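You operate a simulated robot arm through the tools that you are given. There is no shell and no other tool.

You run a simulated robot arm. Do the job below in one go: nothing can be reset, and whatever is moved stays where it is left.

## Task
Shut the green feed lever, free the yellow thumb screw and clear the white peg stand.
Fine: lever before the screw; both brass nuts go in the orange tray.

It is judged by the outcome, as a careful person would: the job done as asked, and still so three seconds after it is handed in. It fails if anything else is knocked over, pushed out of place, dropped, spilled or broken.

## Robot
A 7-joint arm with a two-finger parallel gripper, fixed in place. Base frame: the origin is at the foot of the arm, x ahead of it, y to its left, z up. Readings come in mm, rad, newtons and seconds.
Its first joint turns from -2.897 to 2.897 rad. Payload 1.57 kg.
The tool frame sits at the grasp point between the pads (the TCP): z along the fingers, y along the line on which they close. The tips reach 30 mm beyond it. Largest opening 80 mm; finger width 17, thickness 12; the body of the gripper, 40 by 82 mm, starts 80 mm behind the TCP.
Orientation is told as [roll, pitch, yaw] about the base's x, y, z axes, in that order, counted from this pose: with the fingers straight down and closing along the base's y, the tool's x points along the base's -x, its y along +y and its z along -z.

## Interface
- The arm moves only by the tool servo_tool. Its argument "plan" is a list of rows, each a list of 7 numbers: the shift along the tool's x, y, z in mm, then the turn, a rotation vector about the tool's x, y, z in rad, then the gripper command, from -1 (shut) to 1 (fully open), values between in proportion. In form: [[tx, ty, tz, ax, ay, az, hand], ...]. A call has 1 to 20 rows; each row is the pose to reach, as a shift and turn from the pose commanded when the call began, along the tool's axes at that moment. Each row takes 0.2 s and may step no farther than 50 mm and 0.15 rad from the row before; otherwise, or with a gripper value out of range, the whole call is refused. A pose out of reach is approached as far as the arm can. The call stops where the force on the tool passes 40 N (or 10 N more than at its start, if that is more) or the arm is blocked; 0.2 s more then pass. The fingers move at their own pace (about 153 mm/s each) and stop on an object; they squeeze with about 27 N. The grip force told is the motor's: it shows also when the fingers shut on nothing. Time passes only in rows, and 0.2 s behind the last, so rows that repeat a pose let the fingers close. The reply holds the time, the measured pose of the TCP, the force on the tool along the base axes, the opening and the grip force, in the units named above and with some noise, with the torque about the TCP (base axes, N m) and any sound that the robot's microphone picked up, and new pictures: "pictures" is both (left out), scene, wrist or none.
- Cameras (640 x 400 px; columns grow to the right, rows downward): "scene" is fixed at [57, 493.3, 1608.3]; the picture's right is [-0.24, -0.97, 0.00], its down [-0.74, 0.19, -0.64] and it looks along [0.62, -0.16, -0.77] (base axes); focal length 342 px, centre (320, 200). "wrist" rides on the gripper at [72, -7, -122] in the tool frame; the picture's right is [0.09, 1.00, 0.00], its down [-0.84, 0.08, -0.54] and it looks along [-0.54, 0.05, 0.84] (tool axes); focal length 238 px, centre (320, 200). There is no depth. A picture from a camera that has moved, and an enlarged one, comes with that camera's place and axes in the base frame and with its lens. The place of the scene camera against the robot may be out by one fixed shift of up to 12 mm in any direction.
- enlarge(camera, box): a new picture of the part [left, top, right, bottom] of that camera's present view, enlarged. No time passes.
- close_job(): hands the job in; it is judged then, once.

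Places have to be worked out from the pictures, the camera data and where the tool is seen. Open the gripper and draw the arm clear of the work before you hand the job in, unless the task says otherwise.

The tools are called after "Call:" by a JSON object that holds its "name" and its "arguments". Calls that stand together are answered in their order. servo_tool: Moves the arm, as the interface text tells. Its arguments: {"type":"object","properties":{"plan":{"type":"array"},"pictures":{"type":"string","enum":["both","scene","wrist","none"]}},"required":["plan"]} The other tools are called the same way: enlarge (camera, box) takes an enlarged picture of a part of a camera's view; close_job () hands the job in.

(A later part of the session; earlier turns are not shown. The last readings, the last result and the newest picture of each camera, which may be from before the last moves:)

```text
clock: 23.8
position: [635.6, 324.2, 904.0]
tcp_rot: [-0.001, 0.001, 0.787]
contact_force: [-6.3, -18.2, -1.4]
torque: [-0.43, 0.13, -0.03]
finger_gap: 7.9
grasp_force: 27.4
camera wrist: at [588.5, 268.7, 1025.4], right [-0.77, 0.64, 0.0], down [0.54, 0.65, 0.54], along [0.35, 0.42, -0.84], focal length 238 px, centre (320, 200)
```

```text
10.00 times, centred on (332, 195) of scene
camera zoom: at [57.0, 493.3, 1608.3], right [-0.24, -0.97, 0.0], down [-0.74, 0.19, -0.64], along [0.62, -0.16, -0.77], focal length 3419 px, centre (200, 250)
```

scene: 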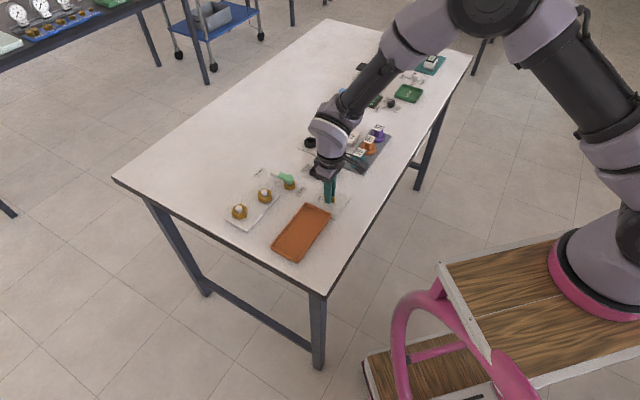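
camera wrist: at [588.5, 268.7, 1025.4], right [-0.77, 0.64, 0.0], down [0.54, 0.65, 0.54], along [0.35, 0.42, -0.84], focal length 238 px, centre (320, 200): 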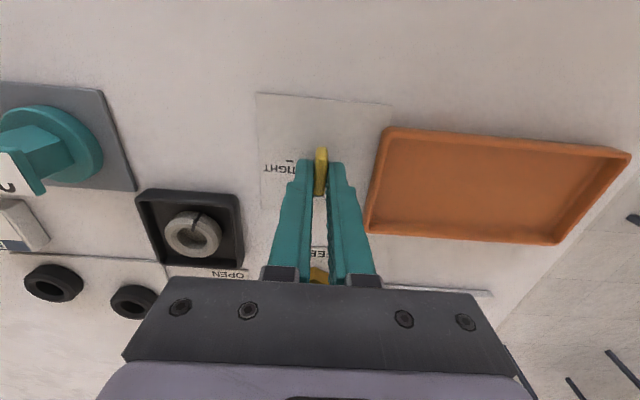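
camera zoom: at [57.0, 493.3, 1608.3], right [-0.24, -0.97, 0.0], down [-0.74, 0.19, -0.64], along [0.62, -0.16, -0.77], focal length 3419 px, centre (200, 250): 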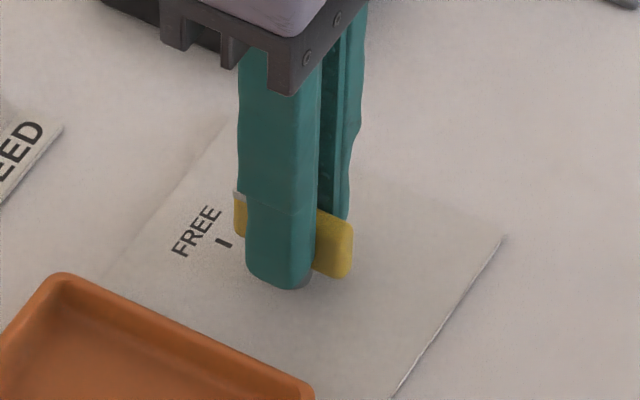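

The bar now points at the FREE mark with no torque resisting. I'll relieve the small side load, open narrowly (tray is nearby) and rise straight up to inspect.

Call:
{"name": "servo_tool", "arguments": {"plan": [[0.7, -0.4, 0, 0, 0, 0, -1], [0.7, -0.4, 0, 0, 0, 0, -0.5], [0.7, -0.4, 0, 0, 0, 0, -0.5], [0.7, -0.4, -15, 0, 0, 0, -0.5], [0.7, -0.4, -45, 0, 0, 0, -0.5], [0.7, -0.4, -75, 0, 0, 0, -0.5], [0.7, -0.4, -75, 0, 0, 0, -0.5]]}}

Call:
{"name": "enlarge", "arguments": {"camera": "wrist", "box": [240, 70, 400, 190]}}

Call:
{"name": "enlarge", "arguments": {"camera": "scene", "box": [260, 160, 356, 220]}}

```text
clock: 25.4
position: [637.2, 325.6, 979.0]
tcp_rot: [-0.001, 0.002, 0.786]
contact_force: [-0.5, -0.5, 0.0]
torque: [0.03, -0.01, -0.02]
finger_gap: 20.0
grasp_force: 0.0
camera wrist: at [588.8, 269.3, 1100.4], right [-0.77, 0.64, 0.0], down [0.54, 0.65, 0.54], along [0.35, 0.42, -0.84], focal length 238 px, centre (320, 200)
```

scene: 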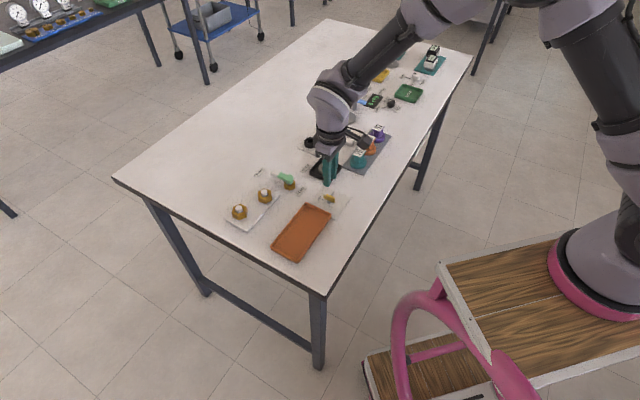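
wrist: 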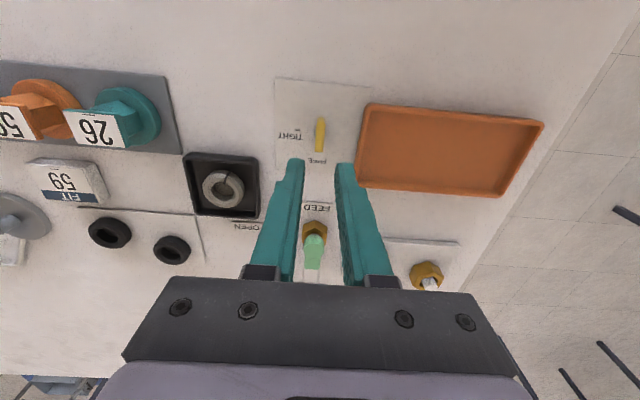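

```text
3.33 times, centred on (320, 130) of wrist
camera zoom: at [588.8, 269.3, 1100.4], right [-0.77, 0.64, 0.0], down [0.54, 0.65, 0.54], along [0.35, 0.42, -0.84], focal length 794 px, centre (320, 433)
```

zoom: 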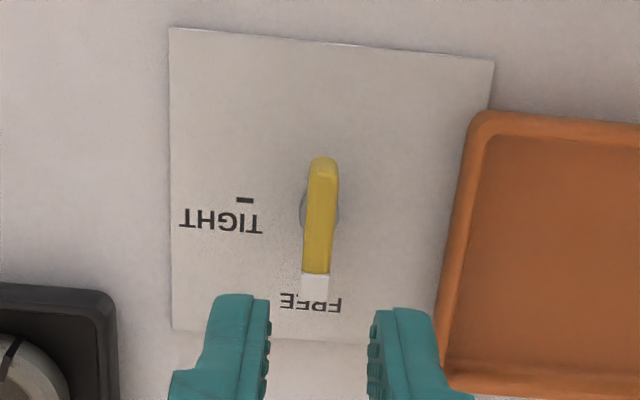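

```text
6.67 times, centred on (308, 190) of scene
camera zoom: at [57.0, 493.3, 1608.3], right [-0.24, -0.97, 0.0], down [-0.74, 0.19, -0.64], along [0.62, -0.16, -0.77], focal length 2279 px, centre (400, 267)
```

zoom: 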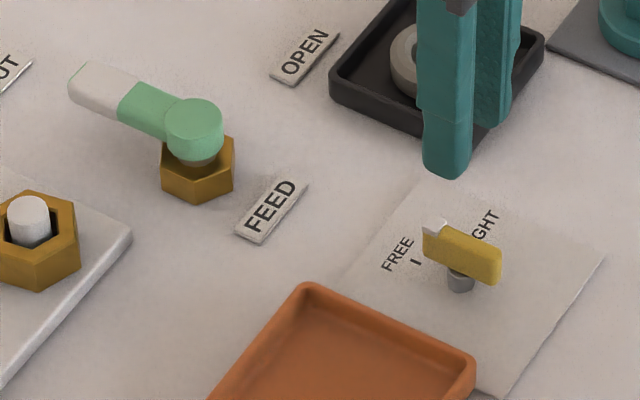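

The screw's white end now points at FREE and stays put. Next, the nuts: I'll move above the near nut (about (690, 497)) at yaw 0 to see its hex orientation.

Call:
{"name": "servo_tool", "arguments": {"plan": [[-20, 10.5, -10, 0, 0, 0.1, 0.5], [-40, 21, -20, 0, 0, 0.2, 0.5], [-60, 31.5, -31, 0, 0, 0.3, 0.5], [-80, 42, -31, 0, 0, 0.4, 0.5], [-100, 52.5, -31, 0, 0, 0.5, 0.5], [-120, 63, -31, 0, 0, 0.6, 0.5], [-140, 73.5, -31, 0, 0, 0.7, 0.5], [-158.6, 83.8, -31, 0, 0, 0.785, 0.5], [-158.6, 83.8, -31, 0, 0, 0.785, 0.5]]}}

Call:
{"name": "enlarge", "arguments": {"camera": "wrist", "box": [270, 80, 430, 200]}}

```text
clock: 27.4
position: [688.2, 496.0, 1010.4]
tcp_rot: [0.0, -0.002, -0.002]
contact_force: [-0.4, 0.0, -0.2]
torque: [0.03, -0.04, 0.04]
finger_gap: 60.2
grasp_force: 0.0
camera wrist: at [615.4, 489.6, 1131.9], right [-0.09, 1.0, 0.0], down [0.84, 0.08, 0.54], along [0.54, 0.05, -0.84], focal length 238 px, centre (320, 200)
```

scene: 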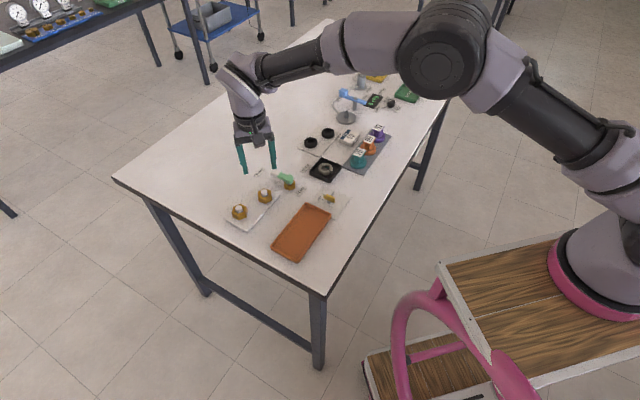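
wrist: 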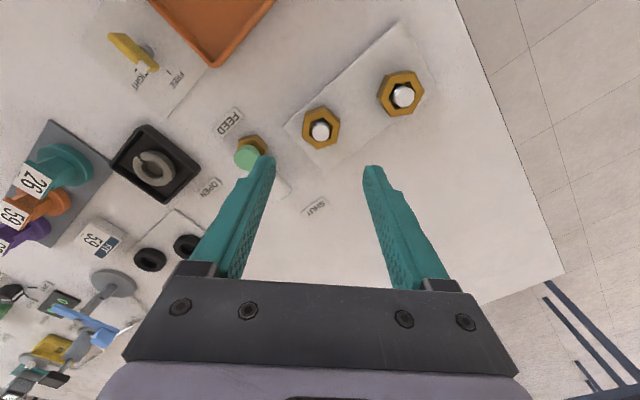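

```text
3.33 times, centred on (350, 140) of wrist
camera zoom: at [615.4, 489.6, 1131.9], right [-0.09, 1.0, 0.0], down [0.84, 0.08, 0.54], along [0.54, 0.05, -0.84], focal length 794 px, centre (220, 400)
```

zoom: 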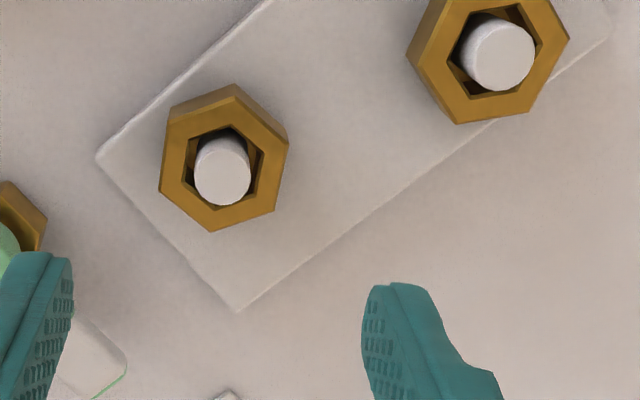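

Call:
{"name": "enlarge", "arguments": {"camera": "wrist", "box": [290, 90, 354, 160]}}

Call:
{"name": "enlarge", "arguments": {"camera": "wrist", "box": [360, 50, 440, 130]}}

```text
5.71 times, centred on (322, 125) of wrist
camera zoom: at [615.4, 489.6, 1131.9], right [-0.09, 1.0, 0.0], down [0.84, 0.08, 0.54], along [0.54, 0.05, -0.84], focal length 1362 px, centre (309, 629)
```

zoom: 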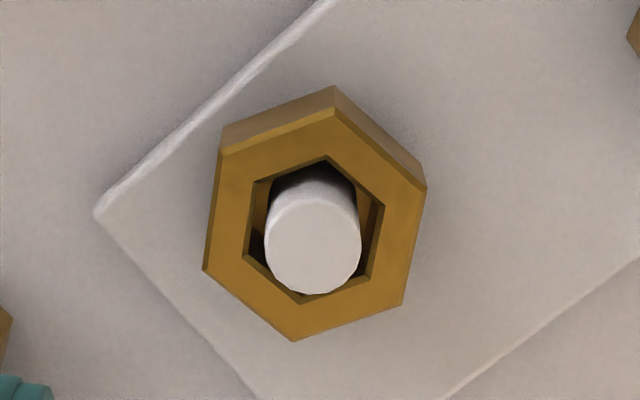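

```text
5.00 times, centred on (400, 90) of wrist
camera zoom: at [615.4, 489.6, 1131.9], right [-0.09, 1.0, 0.0], down [0.84, 0.08, 0.54], along [0.54, 0.05, -0.84], focal length 1192 px, centre (-80, 750)
```

zoom: 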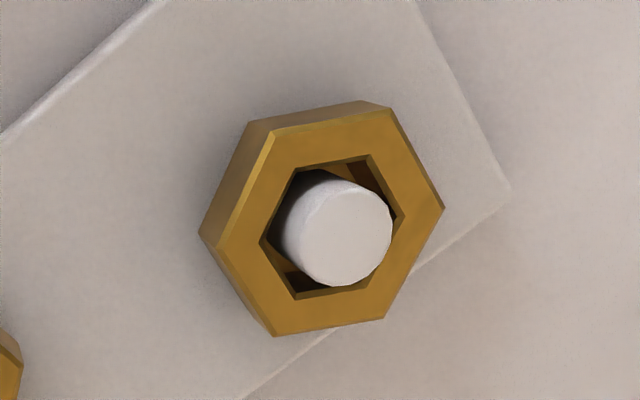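

The near nut's top vertices give centre ≈(688, 497), about 22 mm corner radius, with flats normal to ≈85.6°; so a yaw of −0.077 rad fits a grip across flats. I'll descend partway with that yaw and check alignment.

Call:
{"name": "servo_tool", "arguments": {"plan": [[0, 0, 25, 0, 0, 0.04, 0.5], [0, 0, 50, 0, 0, 0.077, 0.5], [0, 0, 72, 0, 0, 0.077, 0.5], [0, 0, 72, 0, 0, 0.077, 0.5]]}}

Call:
{"name": "enlarge", "arguments": {"camera": "wrist", "box": [240, 100, 400, 220]}}

Call:
{"name": "enlarge", "arguments": {"camera": "scene", "box": [216, 160, 312, 230]}}

```text
clock: 28.4
position: [688.5, 496.3, 936.5]
tcp_rot: [-0.002, 0.0, -0.077]
contact_force: [-0.3, 0.0, 0.4]
torque: [-0.01, -0.02, 0.02]
finger_gap: 59.8
grasp_force: 0.0
camera wrist: at [615.4, 494.7, 1059.0], right [-0.01, 1.0, 0.0], down [0.84, 0.01, 0.54], along [0.54, 0.01, -0.84], focal length 238 px, centre (320, 200)
```

scene: 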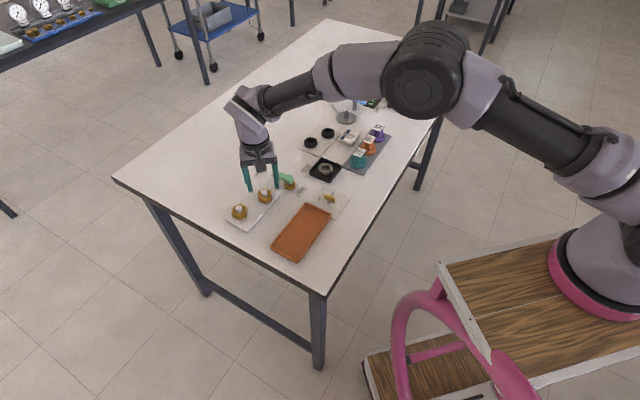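
wrist: 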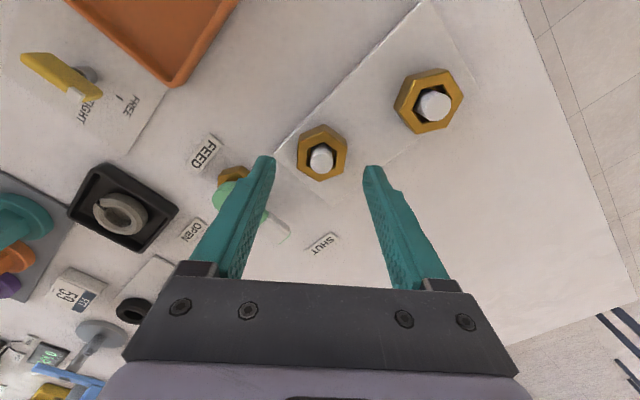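

```text
3.33 times, centred on (320, 160) of wrist
camera zoom: at [615.4, 494.7, 1059.0], right [-0.01, 1.0, 0.0], down [0.84, 0.01, 0.54], along [0.54, 0.01, -0.84], focal length 794 px, centre (320, 333)
```

zoom: 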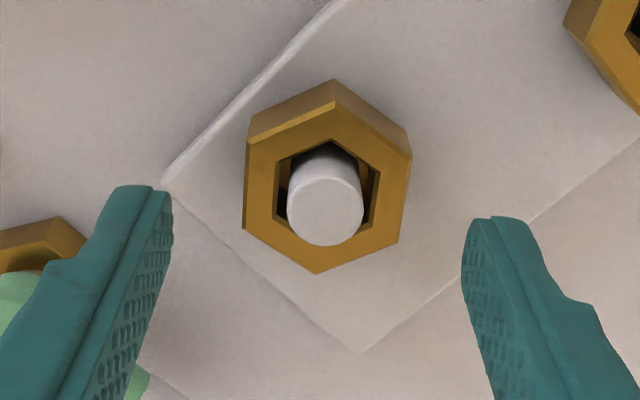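

```text
5.71 times, centred on (264, 195) of scene
camera zoom: at [57.0, 493.3, 1608.3], right [-0.24, -0.97, 0.0], down [-0.74, 0.19, -0.64], along [0.62, -0.16, -0.77], focal length 1954 px, centre (640, 229)
```

zoom: 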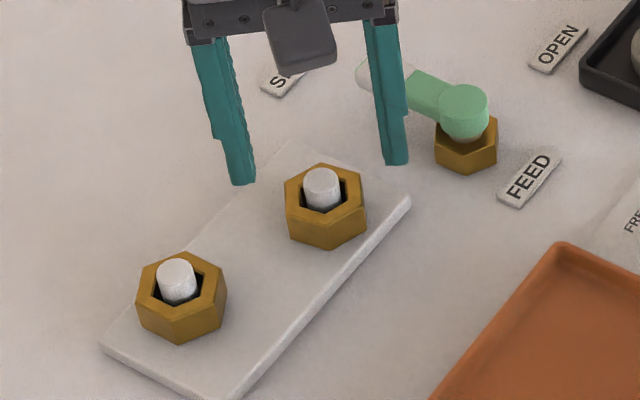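

Alignment is good: flats parallel to the pads, centre within about 1 mm, width ≈37 mm. I'll shift 0.9 mm, descend 34 mm and close on the nut.

Call:
{"name": "servo_tool", "arguments": {"plan": [[0, 0.9, 10, 0, 0, 0, 0.5], [0, 0.9, 22, 0, 0, 0, 0.5], [0, 0.9, 34, 0, 0, 0, 0.5], [0, 0.9, 34, 0, 0, 0, 0.1], [0, 0.9, 34, 0, 0, 0, -0.3], [0, 0.9, 34, 0, 0, 0, -1], [0, 0.9, 34, 0, 0, 0, -1]]}}

Call:
{"name": "enlarge", "arguments": {"camera": "wrist", "box": [240, 110, 400, 230]}}

Call:
{"name": "enlarge", "arguments": {"camera": "scene", "box": [216, 160, 312, 230]}}

```text
clock: 30.0
position: [688.5, 496.8, 903.4]
tcp_rot: [-0.001, 0.0, -0.077]
contact_force: [1.3, 0.1, 1.4]
torque: [0.02, -0.02, 0.03]
finger_gap: 39.2
grasp_force: 27.3
camera wrist: at [615.1, 495.8, 1025.5], right [-0.02, 1.0, 0.0], down [0.84, 0.01, 0.54], along [0.54, 0.01, -0.84], focal length 238 px, centre (320, 200)
```

scene: 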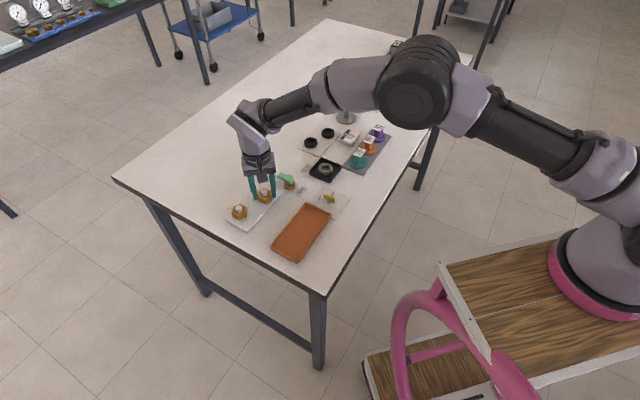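
wrist: 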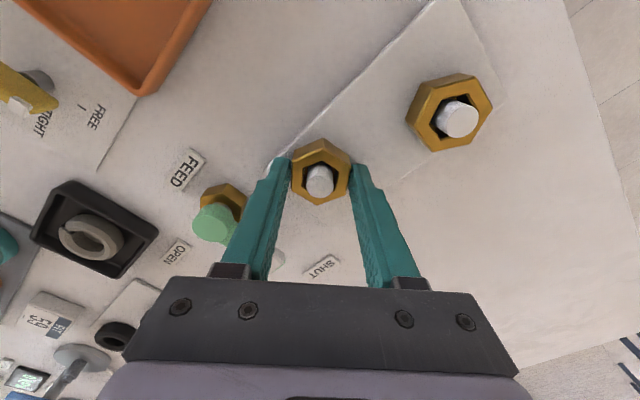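

```text
3.33 times, centred on (320, 170) of wrist
camera zoom: at [615.1, 495.8, 1025.5], right [-0.02, 1.0, 0.0], down [0.84, 0.01, 0.54], along [0.54, 0.01, -0.84], focal length 794 px, centre (320, 300)
```

zoom: 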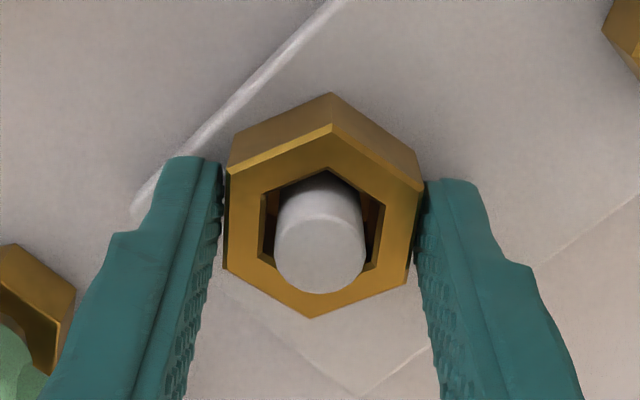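

```text
5.71 times, centred on (264, 195) of scene
camera zoom: at [57.0, 493.3, 1608.3], right [-0.24, -0.97, 0.0], down [-0.74, 0.19, -0.64], along [0.62, -0.16, -0.77], focal length 1954 px, centre (640, 229)
```

zoom: 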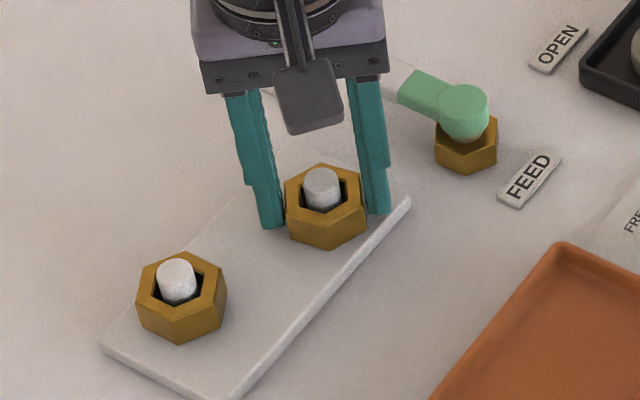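

The nut is held across flats (39.2 mm) with low side forces. I'll lift straight up, slowly at first, and check.

Call:
{"name": "servo_tool", "arguments": {"plan": [[0, 0, -5, 0, 0, 0, -1], [0, 0, -12, 0, 0, 0, -1], [0, 0, -22, 0, 0, 0, -1], [0, 0, -34, 0, 0, 0, -1], [0, 0, -50, 0, 0, 0, -1], [0, 0, -70, 0, 0, 0, -1], [0, 0, -85, 0, 0, 0, -1], [0, 0, -85, 0, 0, 0, -1]]}}

Call:
{"name": "enlarge", "arguments": {"camera": "scene", "box": [216, 140, 312, 230]}}

```text
clock: 31.8
position: [687.7, 497.0, 989.7]
tcp_rot: [-0.001, -0.001, -0.077]
contact_force: [-0.8, -1.2, -1.1]
torque: [0.02, -0.03, 0.0]
finger_gap: 39.3
grasp_force: 27.0
camera wrist: at [615.2, 496.0, 1110.6], right [-0.02, 1.0, 0.0], down [0.84, 0.01, 0.54], along [0.54, 0.01, -0.84], focal length 238 px, centre (320, 200)
```

scene: 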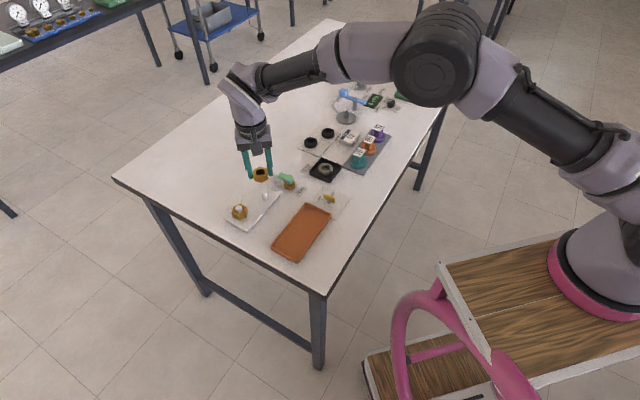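
wrist: 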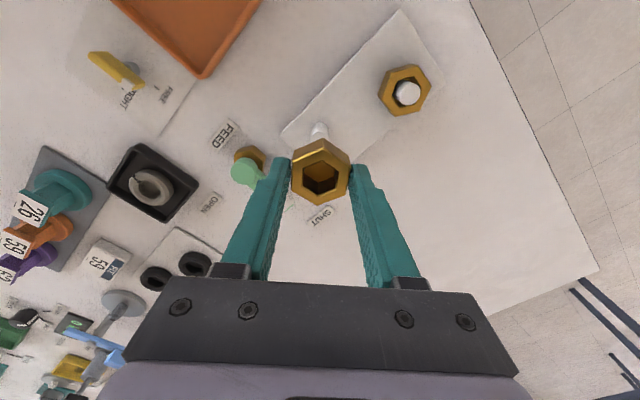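

```text
4.44 times, centred on (264, 185) of scene
camera zoom: at [57.0, 493.3, 1608.3], right [-0.24, -0.97, 0.0], down [-0.74, 0.19, -0.64], along [0.62, -0.16, -0.77], focal length 1519 px, centre (569, 267)
```

zoom: 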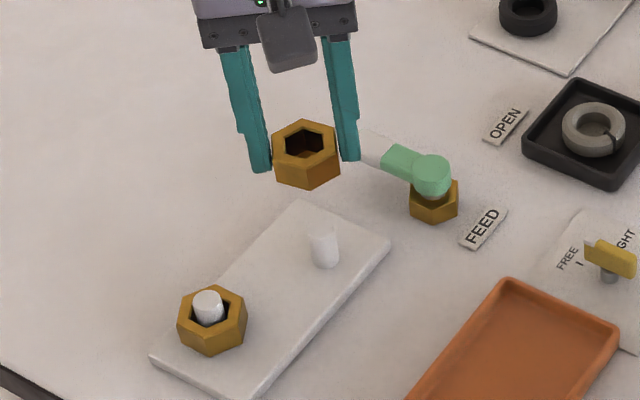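

The nut is off the peg and the stand is undisturbed. I'll carry it at height over the tray's far half, about (530, 448), turning to 45° yaw so the fingers open along the tray's long side.

Call:
{"name": "servo_tool", "arguments": {"plan": [[19.5, -7.7, 0, 0, 0, -0.108, -1], [39, -15.4, 0, 0, 0, -0.216, -1], [58.5, -23.1, 0, 0, 0, -0.323, -1], [78, -30.8, 0, 0, 0, -0.431, -1], [97.5, -38.6, 0, 0, 0, -0.539, -1], [117, -46.3, 0, 0, 0, -0.647, -1], [136.5, -54, 0, 0, 0, -0.754, -1], [155.8, -61.7, 0, 0, 0, -0.862, -1], [155.8, -61.7, 0, 0, 0, -0.862, -1]]}}

Call:
{"name": "enlarge", "arguments": {"camera": "scene", "box": [230, 170, 358, 270]}}

```text
clock: 33.8
position: [528.0, 448.0, 988.5]
tcp_rot: [0.001, 0.0, 0.784]
contact_force: [-0.6, -0.3, -1.1]
torque: [0.02, -0.02, 0.03]
finger_gap: 39.2
grasp_force: 26.8
camera wrist: at [480.3, 391.8, 1110.5], right [-0.77, 0.64, 0.0], down [0.54, 0.65, 0.54], along [0.35, 0.42, -0.84], focal length 238 px, centre (320, 200)
```

scene: 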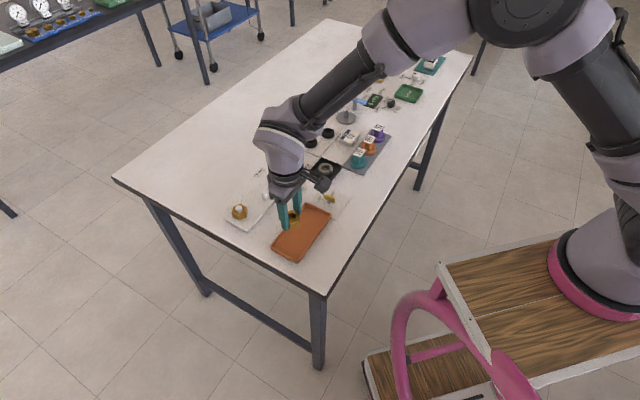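
wrist: 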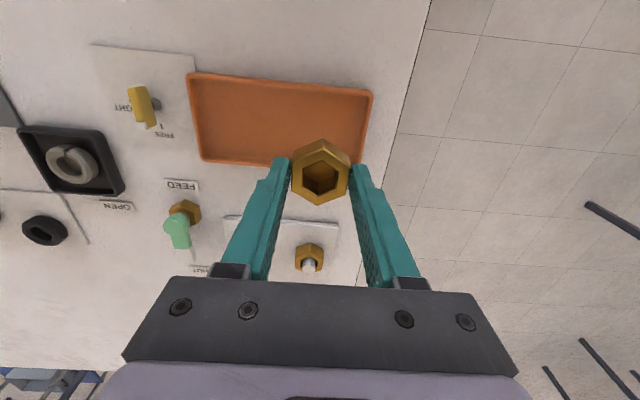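

```text
4.00 times, centred on (294, 220) of scene
camera zoom: at [57.0, 493.3, 1608.3], right [-0.24, -0.97, 0.0], down [-0.74, 0.19, -0.64], along [0.62, -0.16, -0.77], focal length 1368 px, centre (424, 120)
```

zoom: 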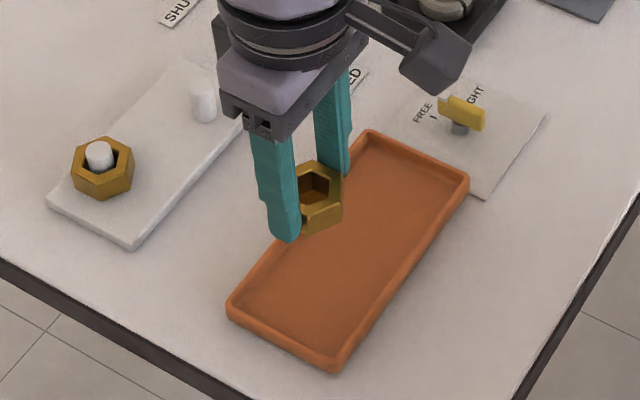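

Tray centre works out to (556.6, 420.5). I'll nudge to (532.5, 444.5) and lower to just above the tray floor, watching force.

Call:
{"name": "servo_tool", "arguments": {"plan": [[0.4, -4.5, 10, 0, 0, 0, -1], [0.4, -4.5, 35, 0, 0, 0, -1], [0.4, -4.5, 60, 0, 0, 0, -1], [0.4, -4.5, 75, 0, 0, 0, -1], [0.4, -4.5, 83, 0, 0, 0, -1], [0.4, -4.5, 83, 0, 0, 0, -1]]}}

Call:
{"name": "enlarge", "arguments": {"camera": "scene", "box": [250, 190, 346, 270]}}

```text
clock: 35.2
position: [531.4, 444.3, 906.0]
tcp_rot: [-0.002, -0.001, 0.787]
contact_force: [0.9, -0.3, -0.2]
torque: [-0.07, -0.04, 0.02]
finger_gap: 39.0
grasp_force: 27.0
camera wrist: at [483.7, 388.7, 1027.3], right [-0.77, 0.64, 0.0], down [0.54, 0.65, 0.54], along [0.35, 0.42, -0.84], focal length 238 px, centre (320, 200)
```

scene: 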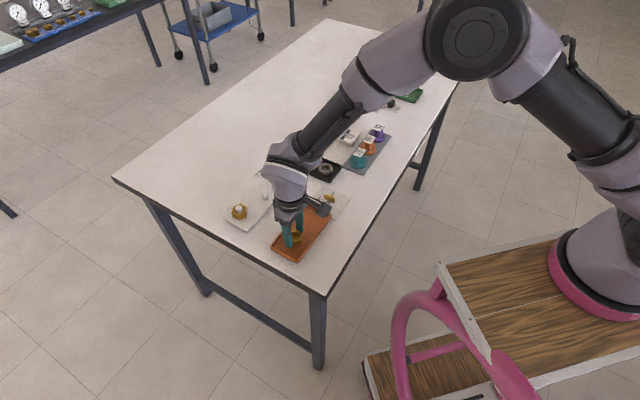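
wrist: 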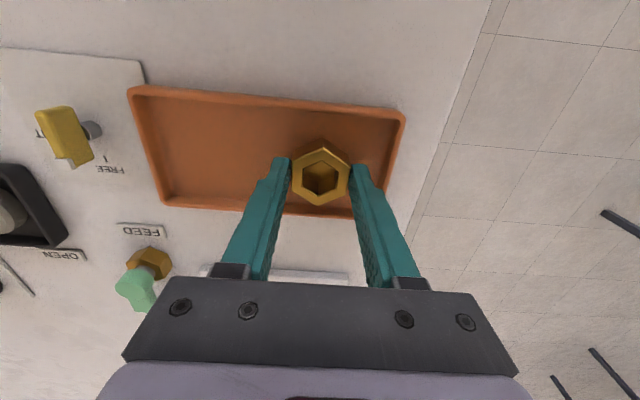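

```text
5.00 times, centred on (298, 230) of scene
camera zoom: at [57.0, 493.3, 1608.3], right [-0.24, -0.97, 0.0], down [-0.74, 0.19, -0.64], along [0.62, -0.16, -0.77], focal length 1709 px, centre (430, 50)
```

zoom: 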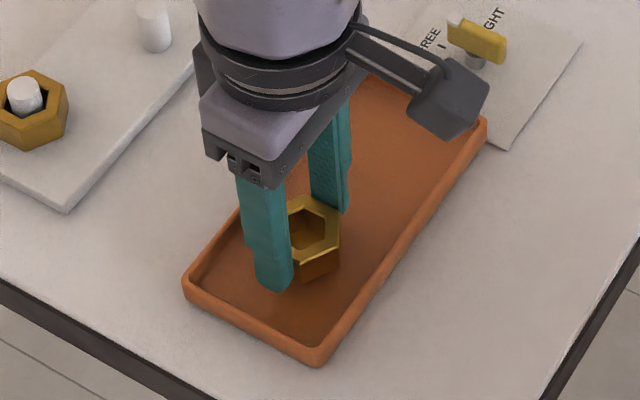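

The nut is inside the tray, just above the floor with no contact yet. I'll lower in 1 mm steps and watch the vertical force.

Call:
{"name": "servo_tool", "arguments": {"plan": [[0, 0, 1, 0, 0, 0, -1], [0, 0, 2, 0, 0, 0, -1], [0, 0, 3, 0, 0, 0, -1], [0, 0, 4, 0, 0, 0, -1], [0, 0, 4, 0, 0, 0, -1]], "pictures": "none"}}

```text
clock: 36.4
position: [532.2, 443.7, 902.5]
tcp_rot: [0.0, 0.0, 0.784]
contact_force: [0.3, -0.5, -1.0]
torque: [0.01, -0.02, 0.0]
finger_gap: 39.1
grasp_force: 26.5
```

No contact yet; I keep lowering in small steps.

Call:
{"name": "servo_tool", "arguments": {"plan": [[0, 0, 1, 0, 0, 0, -1], [0, 0, 2, 0, 0, 0, -1], [0, 0, 3, 0, 0, 0, -1], [0, 0, 3, 0, 0, 0, -1]], "pictures": "none"}}

```text
clock: 37.4
position: [531.4, 443.7, 899.8]
tcp_rot: [-0.001, 0.001, 0.785]
contact_force: [-0.2, 0.1, -0.8]
torque: [-0.02, -0.03, -0.01]
finger_gap: 39.4
grasp_force: 26.7
```

Call:
{"name": "servo_tool", "arguments": {"plan": [[0, 0, 1, 0, 0, 0, -1], [0, 0, 2, 0, 0, 0, -1], [0, 0, 2, 0, 0, 0, -1]]}}

Call:
{"name": "enlarge", "arguments": {"camera": "wrist", "box": [240, 100, 420, 220]}}

Call:
{"name": "enlarge", "arguments": {"camera": "scene", "box": [270, 210, 334, 260]}}

```text
clock: 38.2
position: [532.0, 443.5, 898.6]
tcp_rot: [-0.001, -0.002, 0.786]
contact_force: [-2.1, -3.0, 14.1]
torque: [-0.28, 0.16, 0.02]
finger_gap: 39.1
grasp_force: 27.3
camera wrist: at [484.0, 388.4, 1019.5], right [-0.77, 0.64, 0.0], down [0.54, 0.65, 0.54], along [0.35, 0.42, -0.84], focal length 238 px, centre (320, 200)
```

scene: 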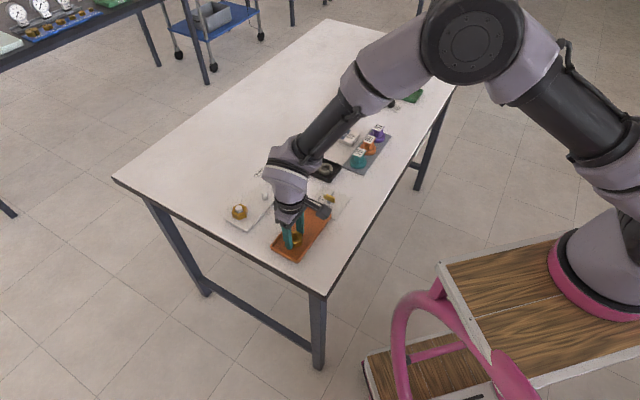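
wrist: 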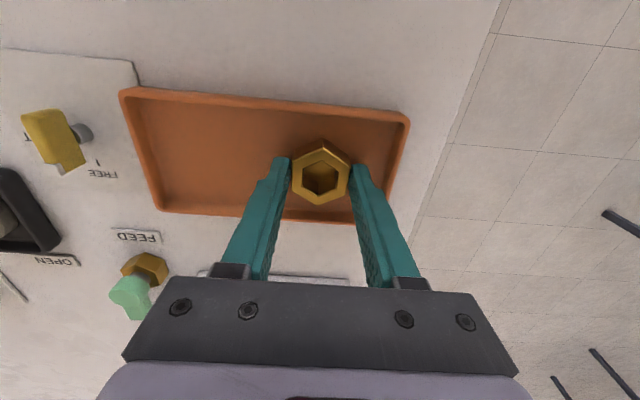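

```text
3.33 times, centred on (330, 160) of wrist
camera zoom: at [484.0, 388.4, 1019.5], right [-0.77, 0.64, 0.0], down [0.54, 0.65, 0.54], along [0.35, 0.42, -0.84], focal length 794 px, centre (287, 333)
```

zoom: 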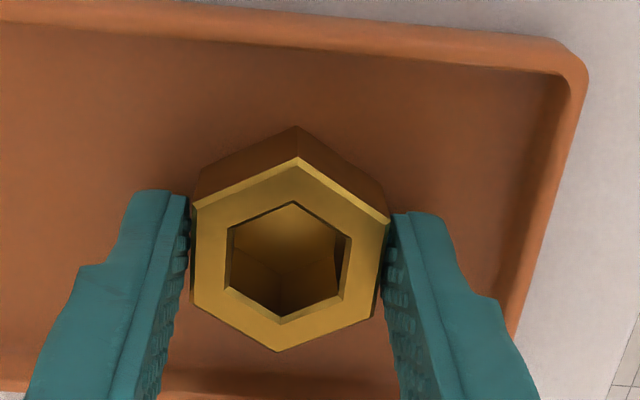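

```text
8.00 times, centred on (302, 235) of scene
camera zoom: at [57.0, 493.3, 1608.3], right [-0.24, -0.97, 0.0], down [-0.74, 0.19, -0.64], along [0.62, -0.16, -0.77], focal length 2735 px, centre (464, -80)
```

zoom: 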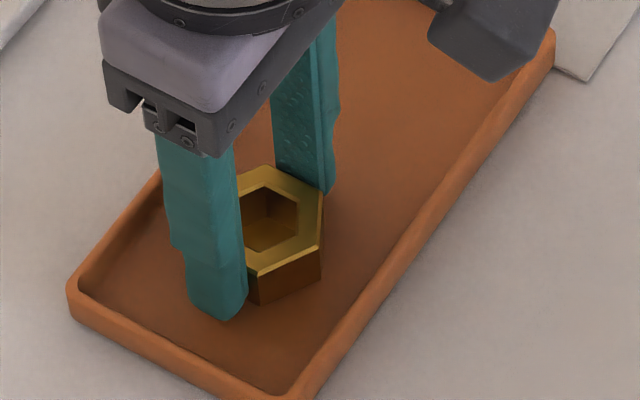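

Floor contact (14 N): the nut rests in the tray. I'll open moderately and rise straight up.

Call:
{"name": "servo_tool", "arguments": {"plan": [[0, 0, -0.5, 0, 0, 0, -1], [0, 0, -0.5, 0, 0, 0, 0.25], [0, 0, -0.5, 0, 0, 0, 0.25], [0, 0, -15, 0, 0, 0, 0.25], [0, 0, -50, 0, 0, 0, 0.25], [0, 0, -95, 0, 0, 0, 0.25], [0, 0, -95, 0, 0, 0, 0.25]]}}

Call:
{"name": "enlarge", "arguments": {"camera": "scene", "box": [216, 170, 344, 270]}}

```text
clock: 39.8
position: [531.3, 444.7, 993.5]
tcp_rot: [0.0, 0.0, 0.785]
contact_force: [0.3, -1.0, -0.6]
torque: [0.02, 0.01, -0.02]
finger_gap: 50.3
grasp_force: 0.2
camera wrist: at [483.6, 388.1, 1114.4], right [-0.77, 0.64, 0.0], down [0.54, 0.65, 0.54], along [0.35, 0.42, -0.84], focal length 238 px, centre (320, 200)
```

scene: 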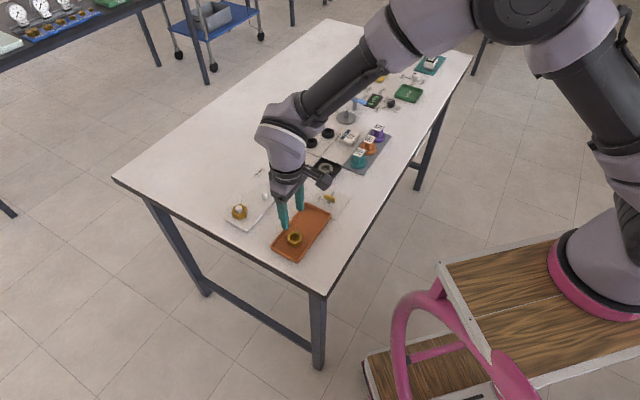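
wrist: 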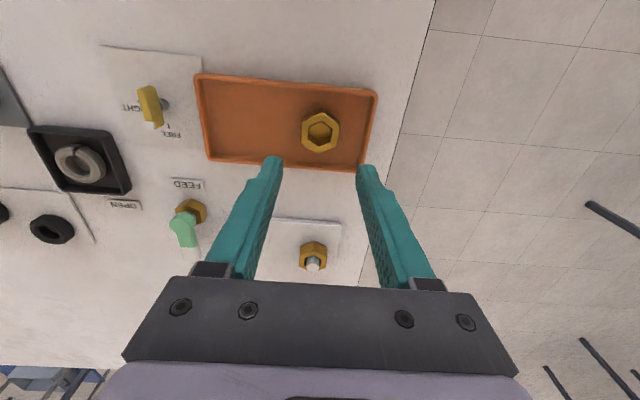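

```text
4.00 times, centred on (280, 220) of scene
camera zoom: at [57.0, 493.3, 1608.3], right [-0.24, -0.97, 0.0], down [-0.74, 0.19, -0.64], along [0.62, -0.16, -0.77], focal length 1368 px, centre (480, 120)
```

zoom: 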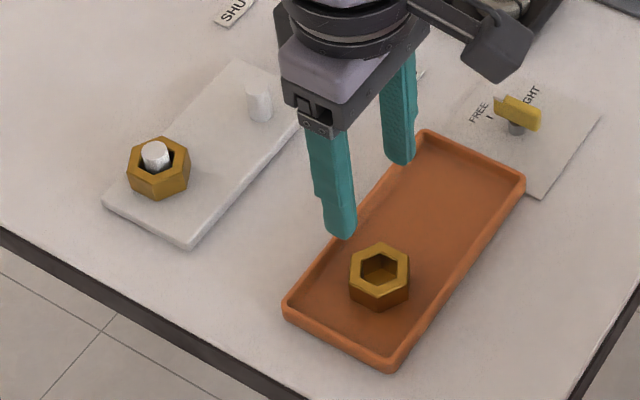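

The first nut sits flat in the tray. The far nut is at about (647, 572) with flats facing ≈134.6°, matching the present yaw; I'll move above it at the same height.

Call:
{"name": "servo_tool", "arguments": {"plan": [[-28.5, 1.5, 0, 0, 0, 0, 0.5], [-57, 3, 0, 0, 0, 0, 0.5], [-85.5, 4.5, 0, 0, 0, 0, 0.5], [-114, 6, 0, 0, 0, 0, 0.5], [-142.5, 7.5, 0, 0, 0, 0, 0.5], [-171.3, 8.9, 0, 0, 0, 0.007, 0.5], [-171.3, 8.9, 0, 0, 0, 0.007, 0.5]]}}

Call:
{"name": "enlarge", "arguments": {"camera": "wrist", "box": [260, 80, 380, 180]}}

```text
clock: 41.4
position: [645.8, 571.7, 992.1]
tcp_rot: [0.0, 0.0, 0.78]
contact_force: [-0.2, -0.5, -0.8]
torque: [-0.01, 0.01, 0.01]
finger_gap: 60.0
grasp_force: 0.0
camera wrist: at [598.3, 516.0, 1114.0], right [-0.76, 0.64, 0.0], down [0.54, 0.64, 0.54], along [0.35, 0.41, -0.84], focal length 238 px, centre (320, 200)
```

scene: 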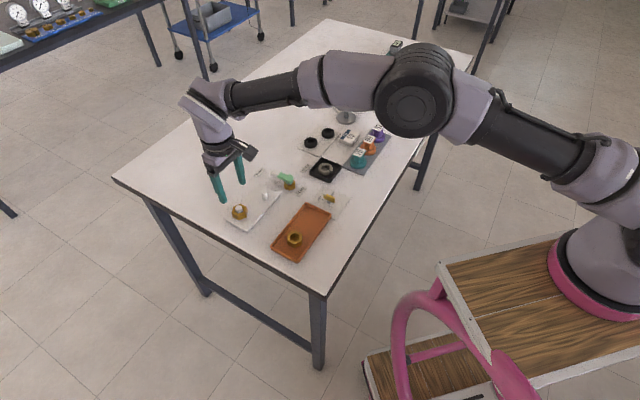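
wrist: 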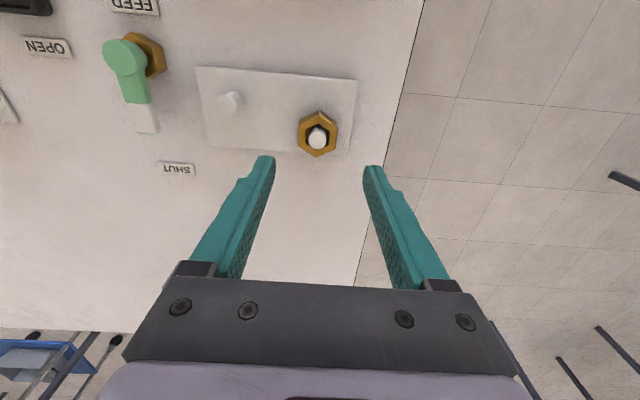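

```text
4.00 times, centred on (320, 130) of wrist
camera zoom: at [598.3, 516.0, 1114.0], right [-0.76, 0.64, 0.0], down [0.54, 0.64, 0.54], along [0.35, 0.41, -0.84], focal length 953 px, centre (320, 480)
```

zoom: 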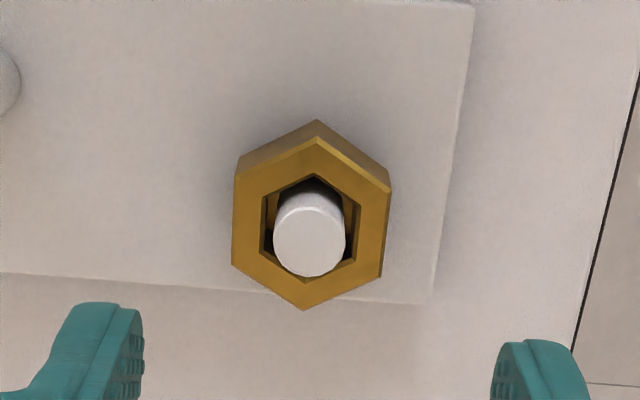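

Nut 2 is square to the pads with a ~2.7 mm lateral offset; I'll correct, descend partway and verify.

Call:
{"name": "servo_tool", "arguments": {"plan": [[-0.5, -1.5, 15, 0, 0, 0, 0.5], [-1, -2.7, 35, 0, 0, 0, 0.5], [-1, -2.7, 54, 0, 0, 0, 0.5], [-1, -2.7, 54, 0, 0, 0, 0.5]], "pictures": "wrist"}}

Call:
{"name": "enlarge", "arguments": {"camera": "wrist", "box": [240, 100, 400, 220]}}

```text
clock: 42.4
position: [648.6, 570.3, 937.4]
tcp_rot: [-0.001, 0.0, 0.778]
contact_force: [0.1, 0.3, -0.6]
torque: [0.0, -0.02, 0.01]
finger_gap: 60.1
grasp_force: 0.0
camera wrist: at [601.4, 514.8, 1059.8], right [-0.76, 0.64, 0.0], down [0.54, 0.64, 0.54], along [0.35, 0.41, -0.84], focal length 238 px, centre (320, 200)
```

wrist: 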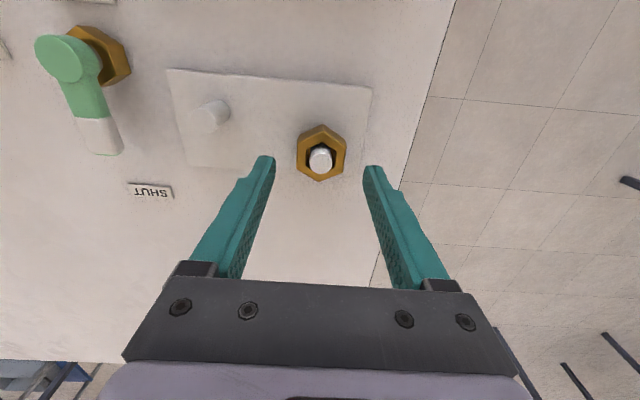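

```text
3.33 times, centred on (320, 160) of wrist
camera zoom: at [601.4, 514.8, 1059.8], right [-0.76, 0.64, 0.0], down [0.54, 0.64, 0.54], along [0.35, 0.41, -0.84], focal length 794 px, centre (320, 333)
```

zoom: 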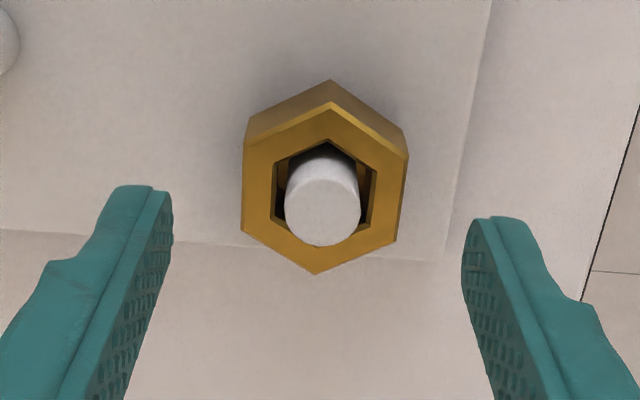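

Well centred (within 1 mm). Descend 34 mm and close on the nut.

Call:
{"name": "servo_tool", "arguments": {"plan": [[0, 0.3, 10, 0, 0, 0, 0.5], [0, 0.3, 22, 0, 0, 0, 0.5], [0, 0.3, 34, 0, 0, 0, 0.5], [0, 0.3, 34, 0, 0, 0, 0.1], [0, 0.3, 34, 0, 0, 0, -0.3], [0, 0.3, 34, 0, 0, 0, -1], [0, 0.3, 34, 0, 0, 0, -1]]}}

Call:
{"name": "enlarge", "arguments": {"camera": "wrist", "box": [240, 110, 400, 230]}}

```text
clock: 44.0
position: [648.6, 570.5, 904.2]
tcp_rot: [-0.001, 0.001, 0.778]
contact_force: [0.1, -0.5, 0.8]
torque: [0.02, 0.0, 0.0]
finger_gap: 39.1
grasp_force: 27.1
camera wrist: at [600.9, 514.9, 1025.7], right [-0.76, 0.64, 0.0], down [0.54, 0.64, 0.54], along [0.35, 0.41, -0.84], focal length 238 px, centre (320, 200)
```

scene: 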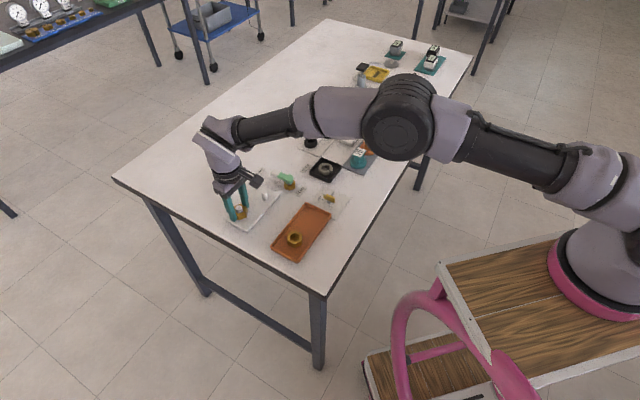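
wrist: 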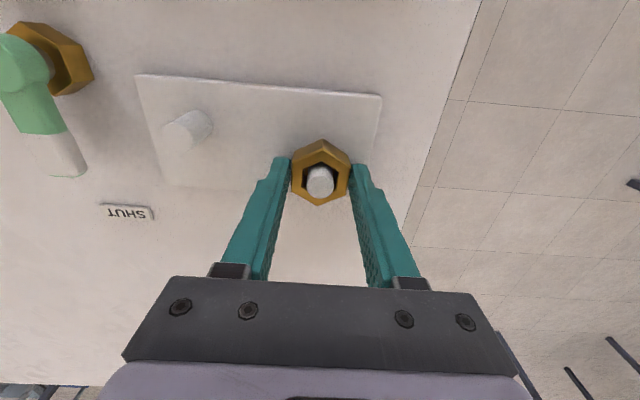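

```text
3.33 times, centred on (320, 170) of wrist
camera zoom: at [600.9, 514.9, 1025.7], right [-0.76, 0.64, 0.0], down [0.54, 0.64, 0.54], along [0.35, 0.41, -0.84], focal length 794 px, centre (320, 300)
```

zoom: 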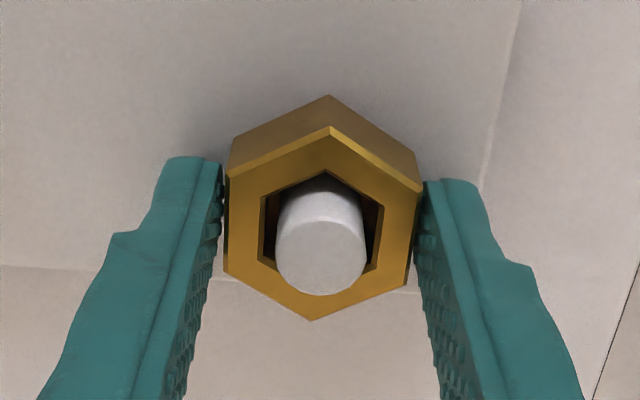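

The second nut is gripped cleanly (39.1 mm). I'll lift it straight off the peg.

Call:
{"name": "servo_tool", "arguments": {"plan": [[0, 0, -5, 0, 0, 0, -1], [0, 0, -12, 0, 0, 0, -1], [0, 0, -22, 0, 0, 0, -1], [0, 0, -34, 0, 0, 0, -1], [0, 0, -50, 0, 0, 0, -1], [0, 0, -70, 0, 0, 0, -1], [0, 0, -88, 0, 0, 0, -1], [0, 0, -88, 0, 0, 0, -1]]}}

Call:
{"name": "enlarge", "arguments": {"camera": "scene", "box": [206, 150, 344, 270]}}

```text
clock: 45.8
position: [648.2, 569.7, 991.4]
tcp_rot: [0.0, 0.0, 0.778]
contact_force: [0.6, 1.0, -1.2]
torque: [0.01, -0.01, 0.05]
finger_gap: 39.0
grasp_force: 27.1
camera wrist: at [601.2, 514.6, 1113.5], right [-0.76, 0.64, 0.0], down [0.54, 0.64, 0.54], along [0.35, 0.41, -0.84], focal length 238 px, centre (320, 200)
```

scene: 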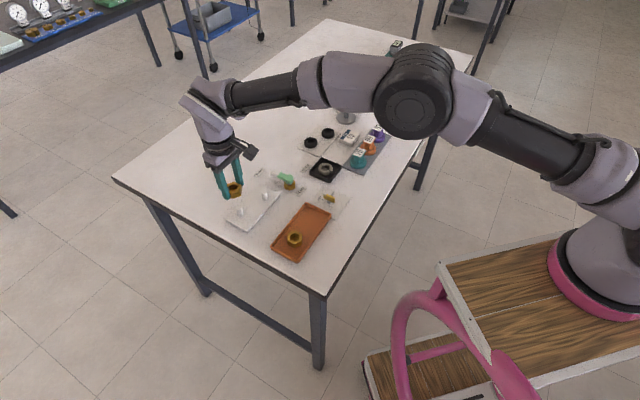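
wrist: 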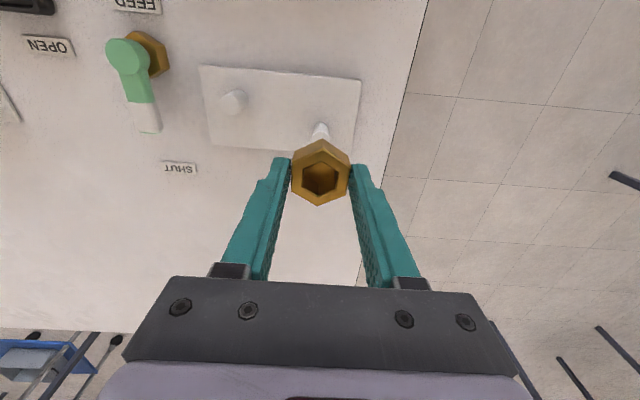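

```text
3.33 times, centred on (275, 210) of scene
camera zoom: at [57.0, 493.3, 1608.3], right [-0.24, -0.97, 0.0], down [-0.74, 0.19, -0.64], along [0.62, -0.16, -0.77], focal length 1140 px, centre (470, 167)
```

zoom: 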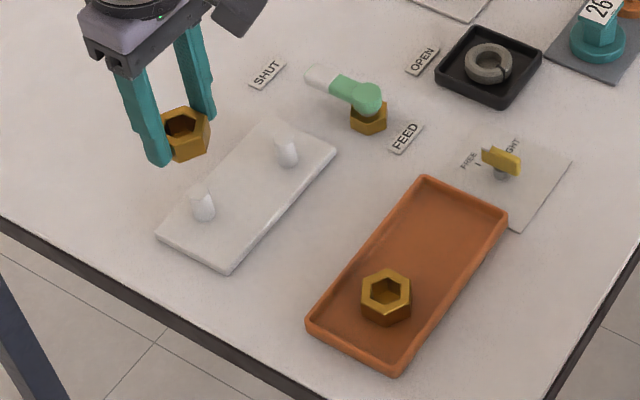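

Both pegs are bare and the stand hasn't moved. I'll carry the second nut to the other half of the tray, about (581, 397).

Call:
{"name": "servo_tool", "arguments": {"plan": [[24.4, -10.9, 0, 0, 0, 0, -1], [48.8, -21.7, 0, 0, 0, 0, -1], [73.2, -32.6, 0, 0, 0, 0, -1], [97.5, -43.4, 0, 0, 0, 0, -1], [121.9, -54.3, 0, 0, 0, 0, -1], [146.3, -65.1, 0, 0, 0, -0.007, -1], [170.7, -76, 0, 0, 0, -0.007, -1], [170.7, -76, 0, 0, 0, -0.007, -1]]}}

```text
clock: 47.6
position: [580.8, 397.2, 991.7]
tcp_rot: [-0.001, 0.0, 0.786]
contact_force: [0.1, -0.2, -0.6]
torque: [-0.02, -0.03, -0.01]
finger_gap: 39.0
grasp_force: 27.1
camera wrist: at [533.4, 340.7, 1113.2], right [-0.77, 0.64, 0.0], down [0.54, 0.65, 0.54], along [0.35, 0.42, -0.84], focal length 238 px, centre (320, 200)
```

scene: 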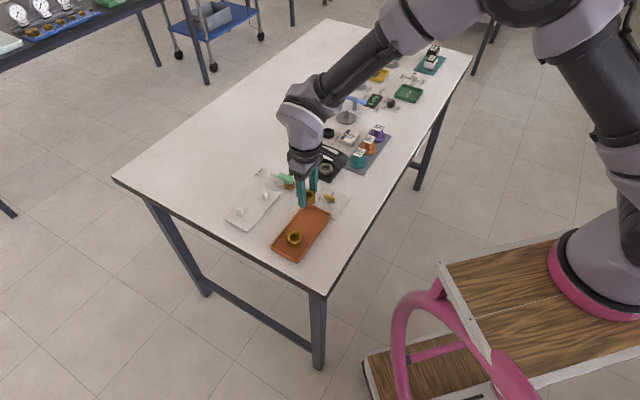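
wrist: 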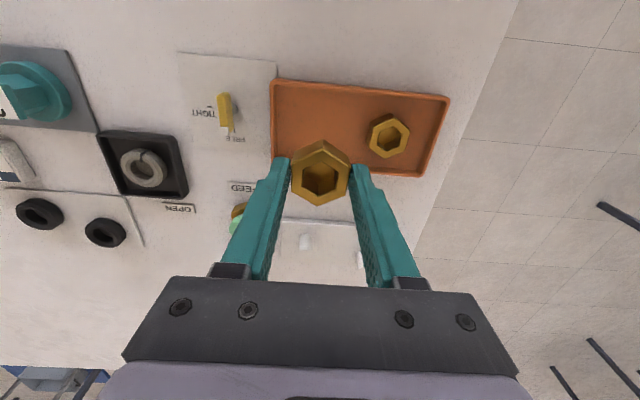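

Plumb-line check shows the nut will land inside the tray, clear of nut 1; I'll shift 3 mm away from the end rim and lower to just above the floor.

Call:
{"name": "servo_tool", "arguments": {"plan": [[0, 3, 15, 0, 0, 0, -1], [0, 3, 40, 0, 0, 0, -1], [0, 3, 65, 0, 0, 0, -1], [0, 3, 80, 0, 0, 0, -1], [0, 3, 87, 0, 0, 0, -1], [0, 3, 91, 0, 0, 0, -1], [0, 3, 91, 0, 0, 0, -1]]}}

Call:
{"name": "enlarge", "arguments": {"camera": "wrist", "box": [220, 90, 420, 220]}}

```text
clock: 49.2
position: [578.2, 399.2, 901.5]
tcp_rot: [0.0, 0.0, 0.787]
contact_force: [0.3, 0.1, -1.3]
torque: [0.02, 0.04, -0.01]
finger_gap: 39.0
grasp_force: 27.5
camera wrist: at [531.2, 343.0, 1022.3], right [-0.77, 0.64, 0.0], down [0.54, 0.65, 0.54], along [0.35, 0.42, -0.84], focal length 238 px, centre (320, 200)
```

scene: 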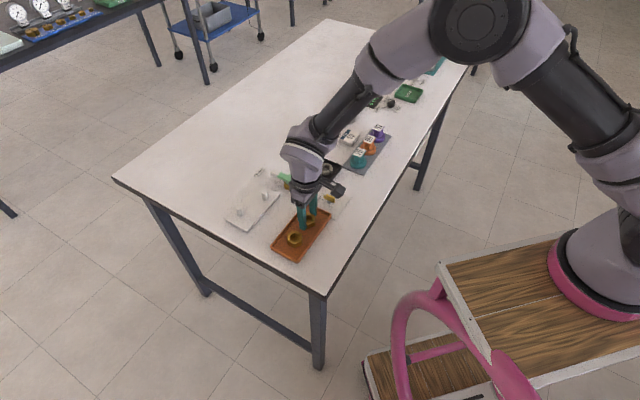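
wrist: 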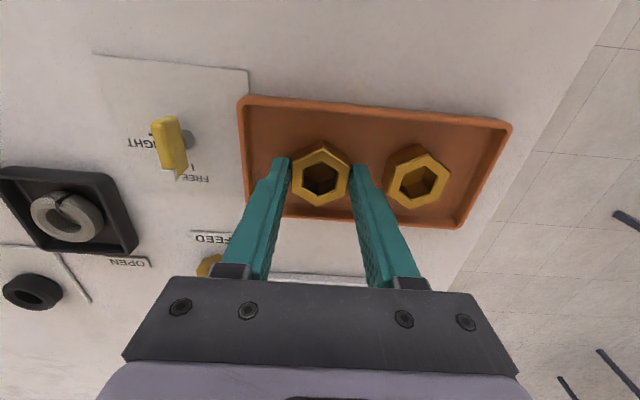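

```text
3.08 times, centred on (320, 155) of wrist
camera zoom: at [531.2, 343.0, 1022.3], right [-0.77, 0.64, 0.0], down [0.54, 0.65, 0.54], along [0.35, 0.42, -0.84], focal length 733 px, centre (320, 338)
```

zoom: 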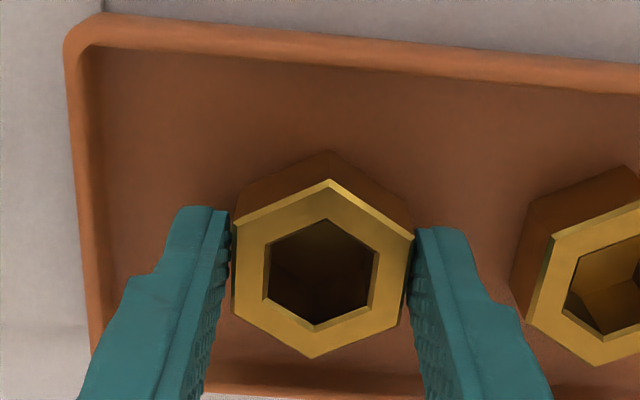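

The nut is between the rim and nut 1 with room on both sides. Lowering the last few millimetres in 1 mm steps.

Call:
{"name": "servo_tool", "arguments": {"plan": [[0, 0, 1, 0, 0, 0, -1], [0, 0, 2, 0, 0, 0, -1], [0, 0, 3, 0, 0, 0, -1], [0, 0, 3, 0, 0, 0, -1]], "pictures": "none"}}

```text
clock: 50.2
position: [578.1, 397.8, 897.7]
tcp_rot: [0.0, -0.001, 0.785]
contact_force: [-1.2, -1.2, 4.4]
torque: [-0.1, 0.11, -0.01]
finger_gap: 39.1
grasp_force: 27.4
```

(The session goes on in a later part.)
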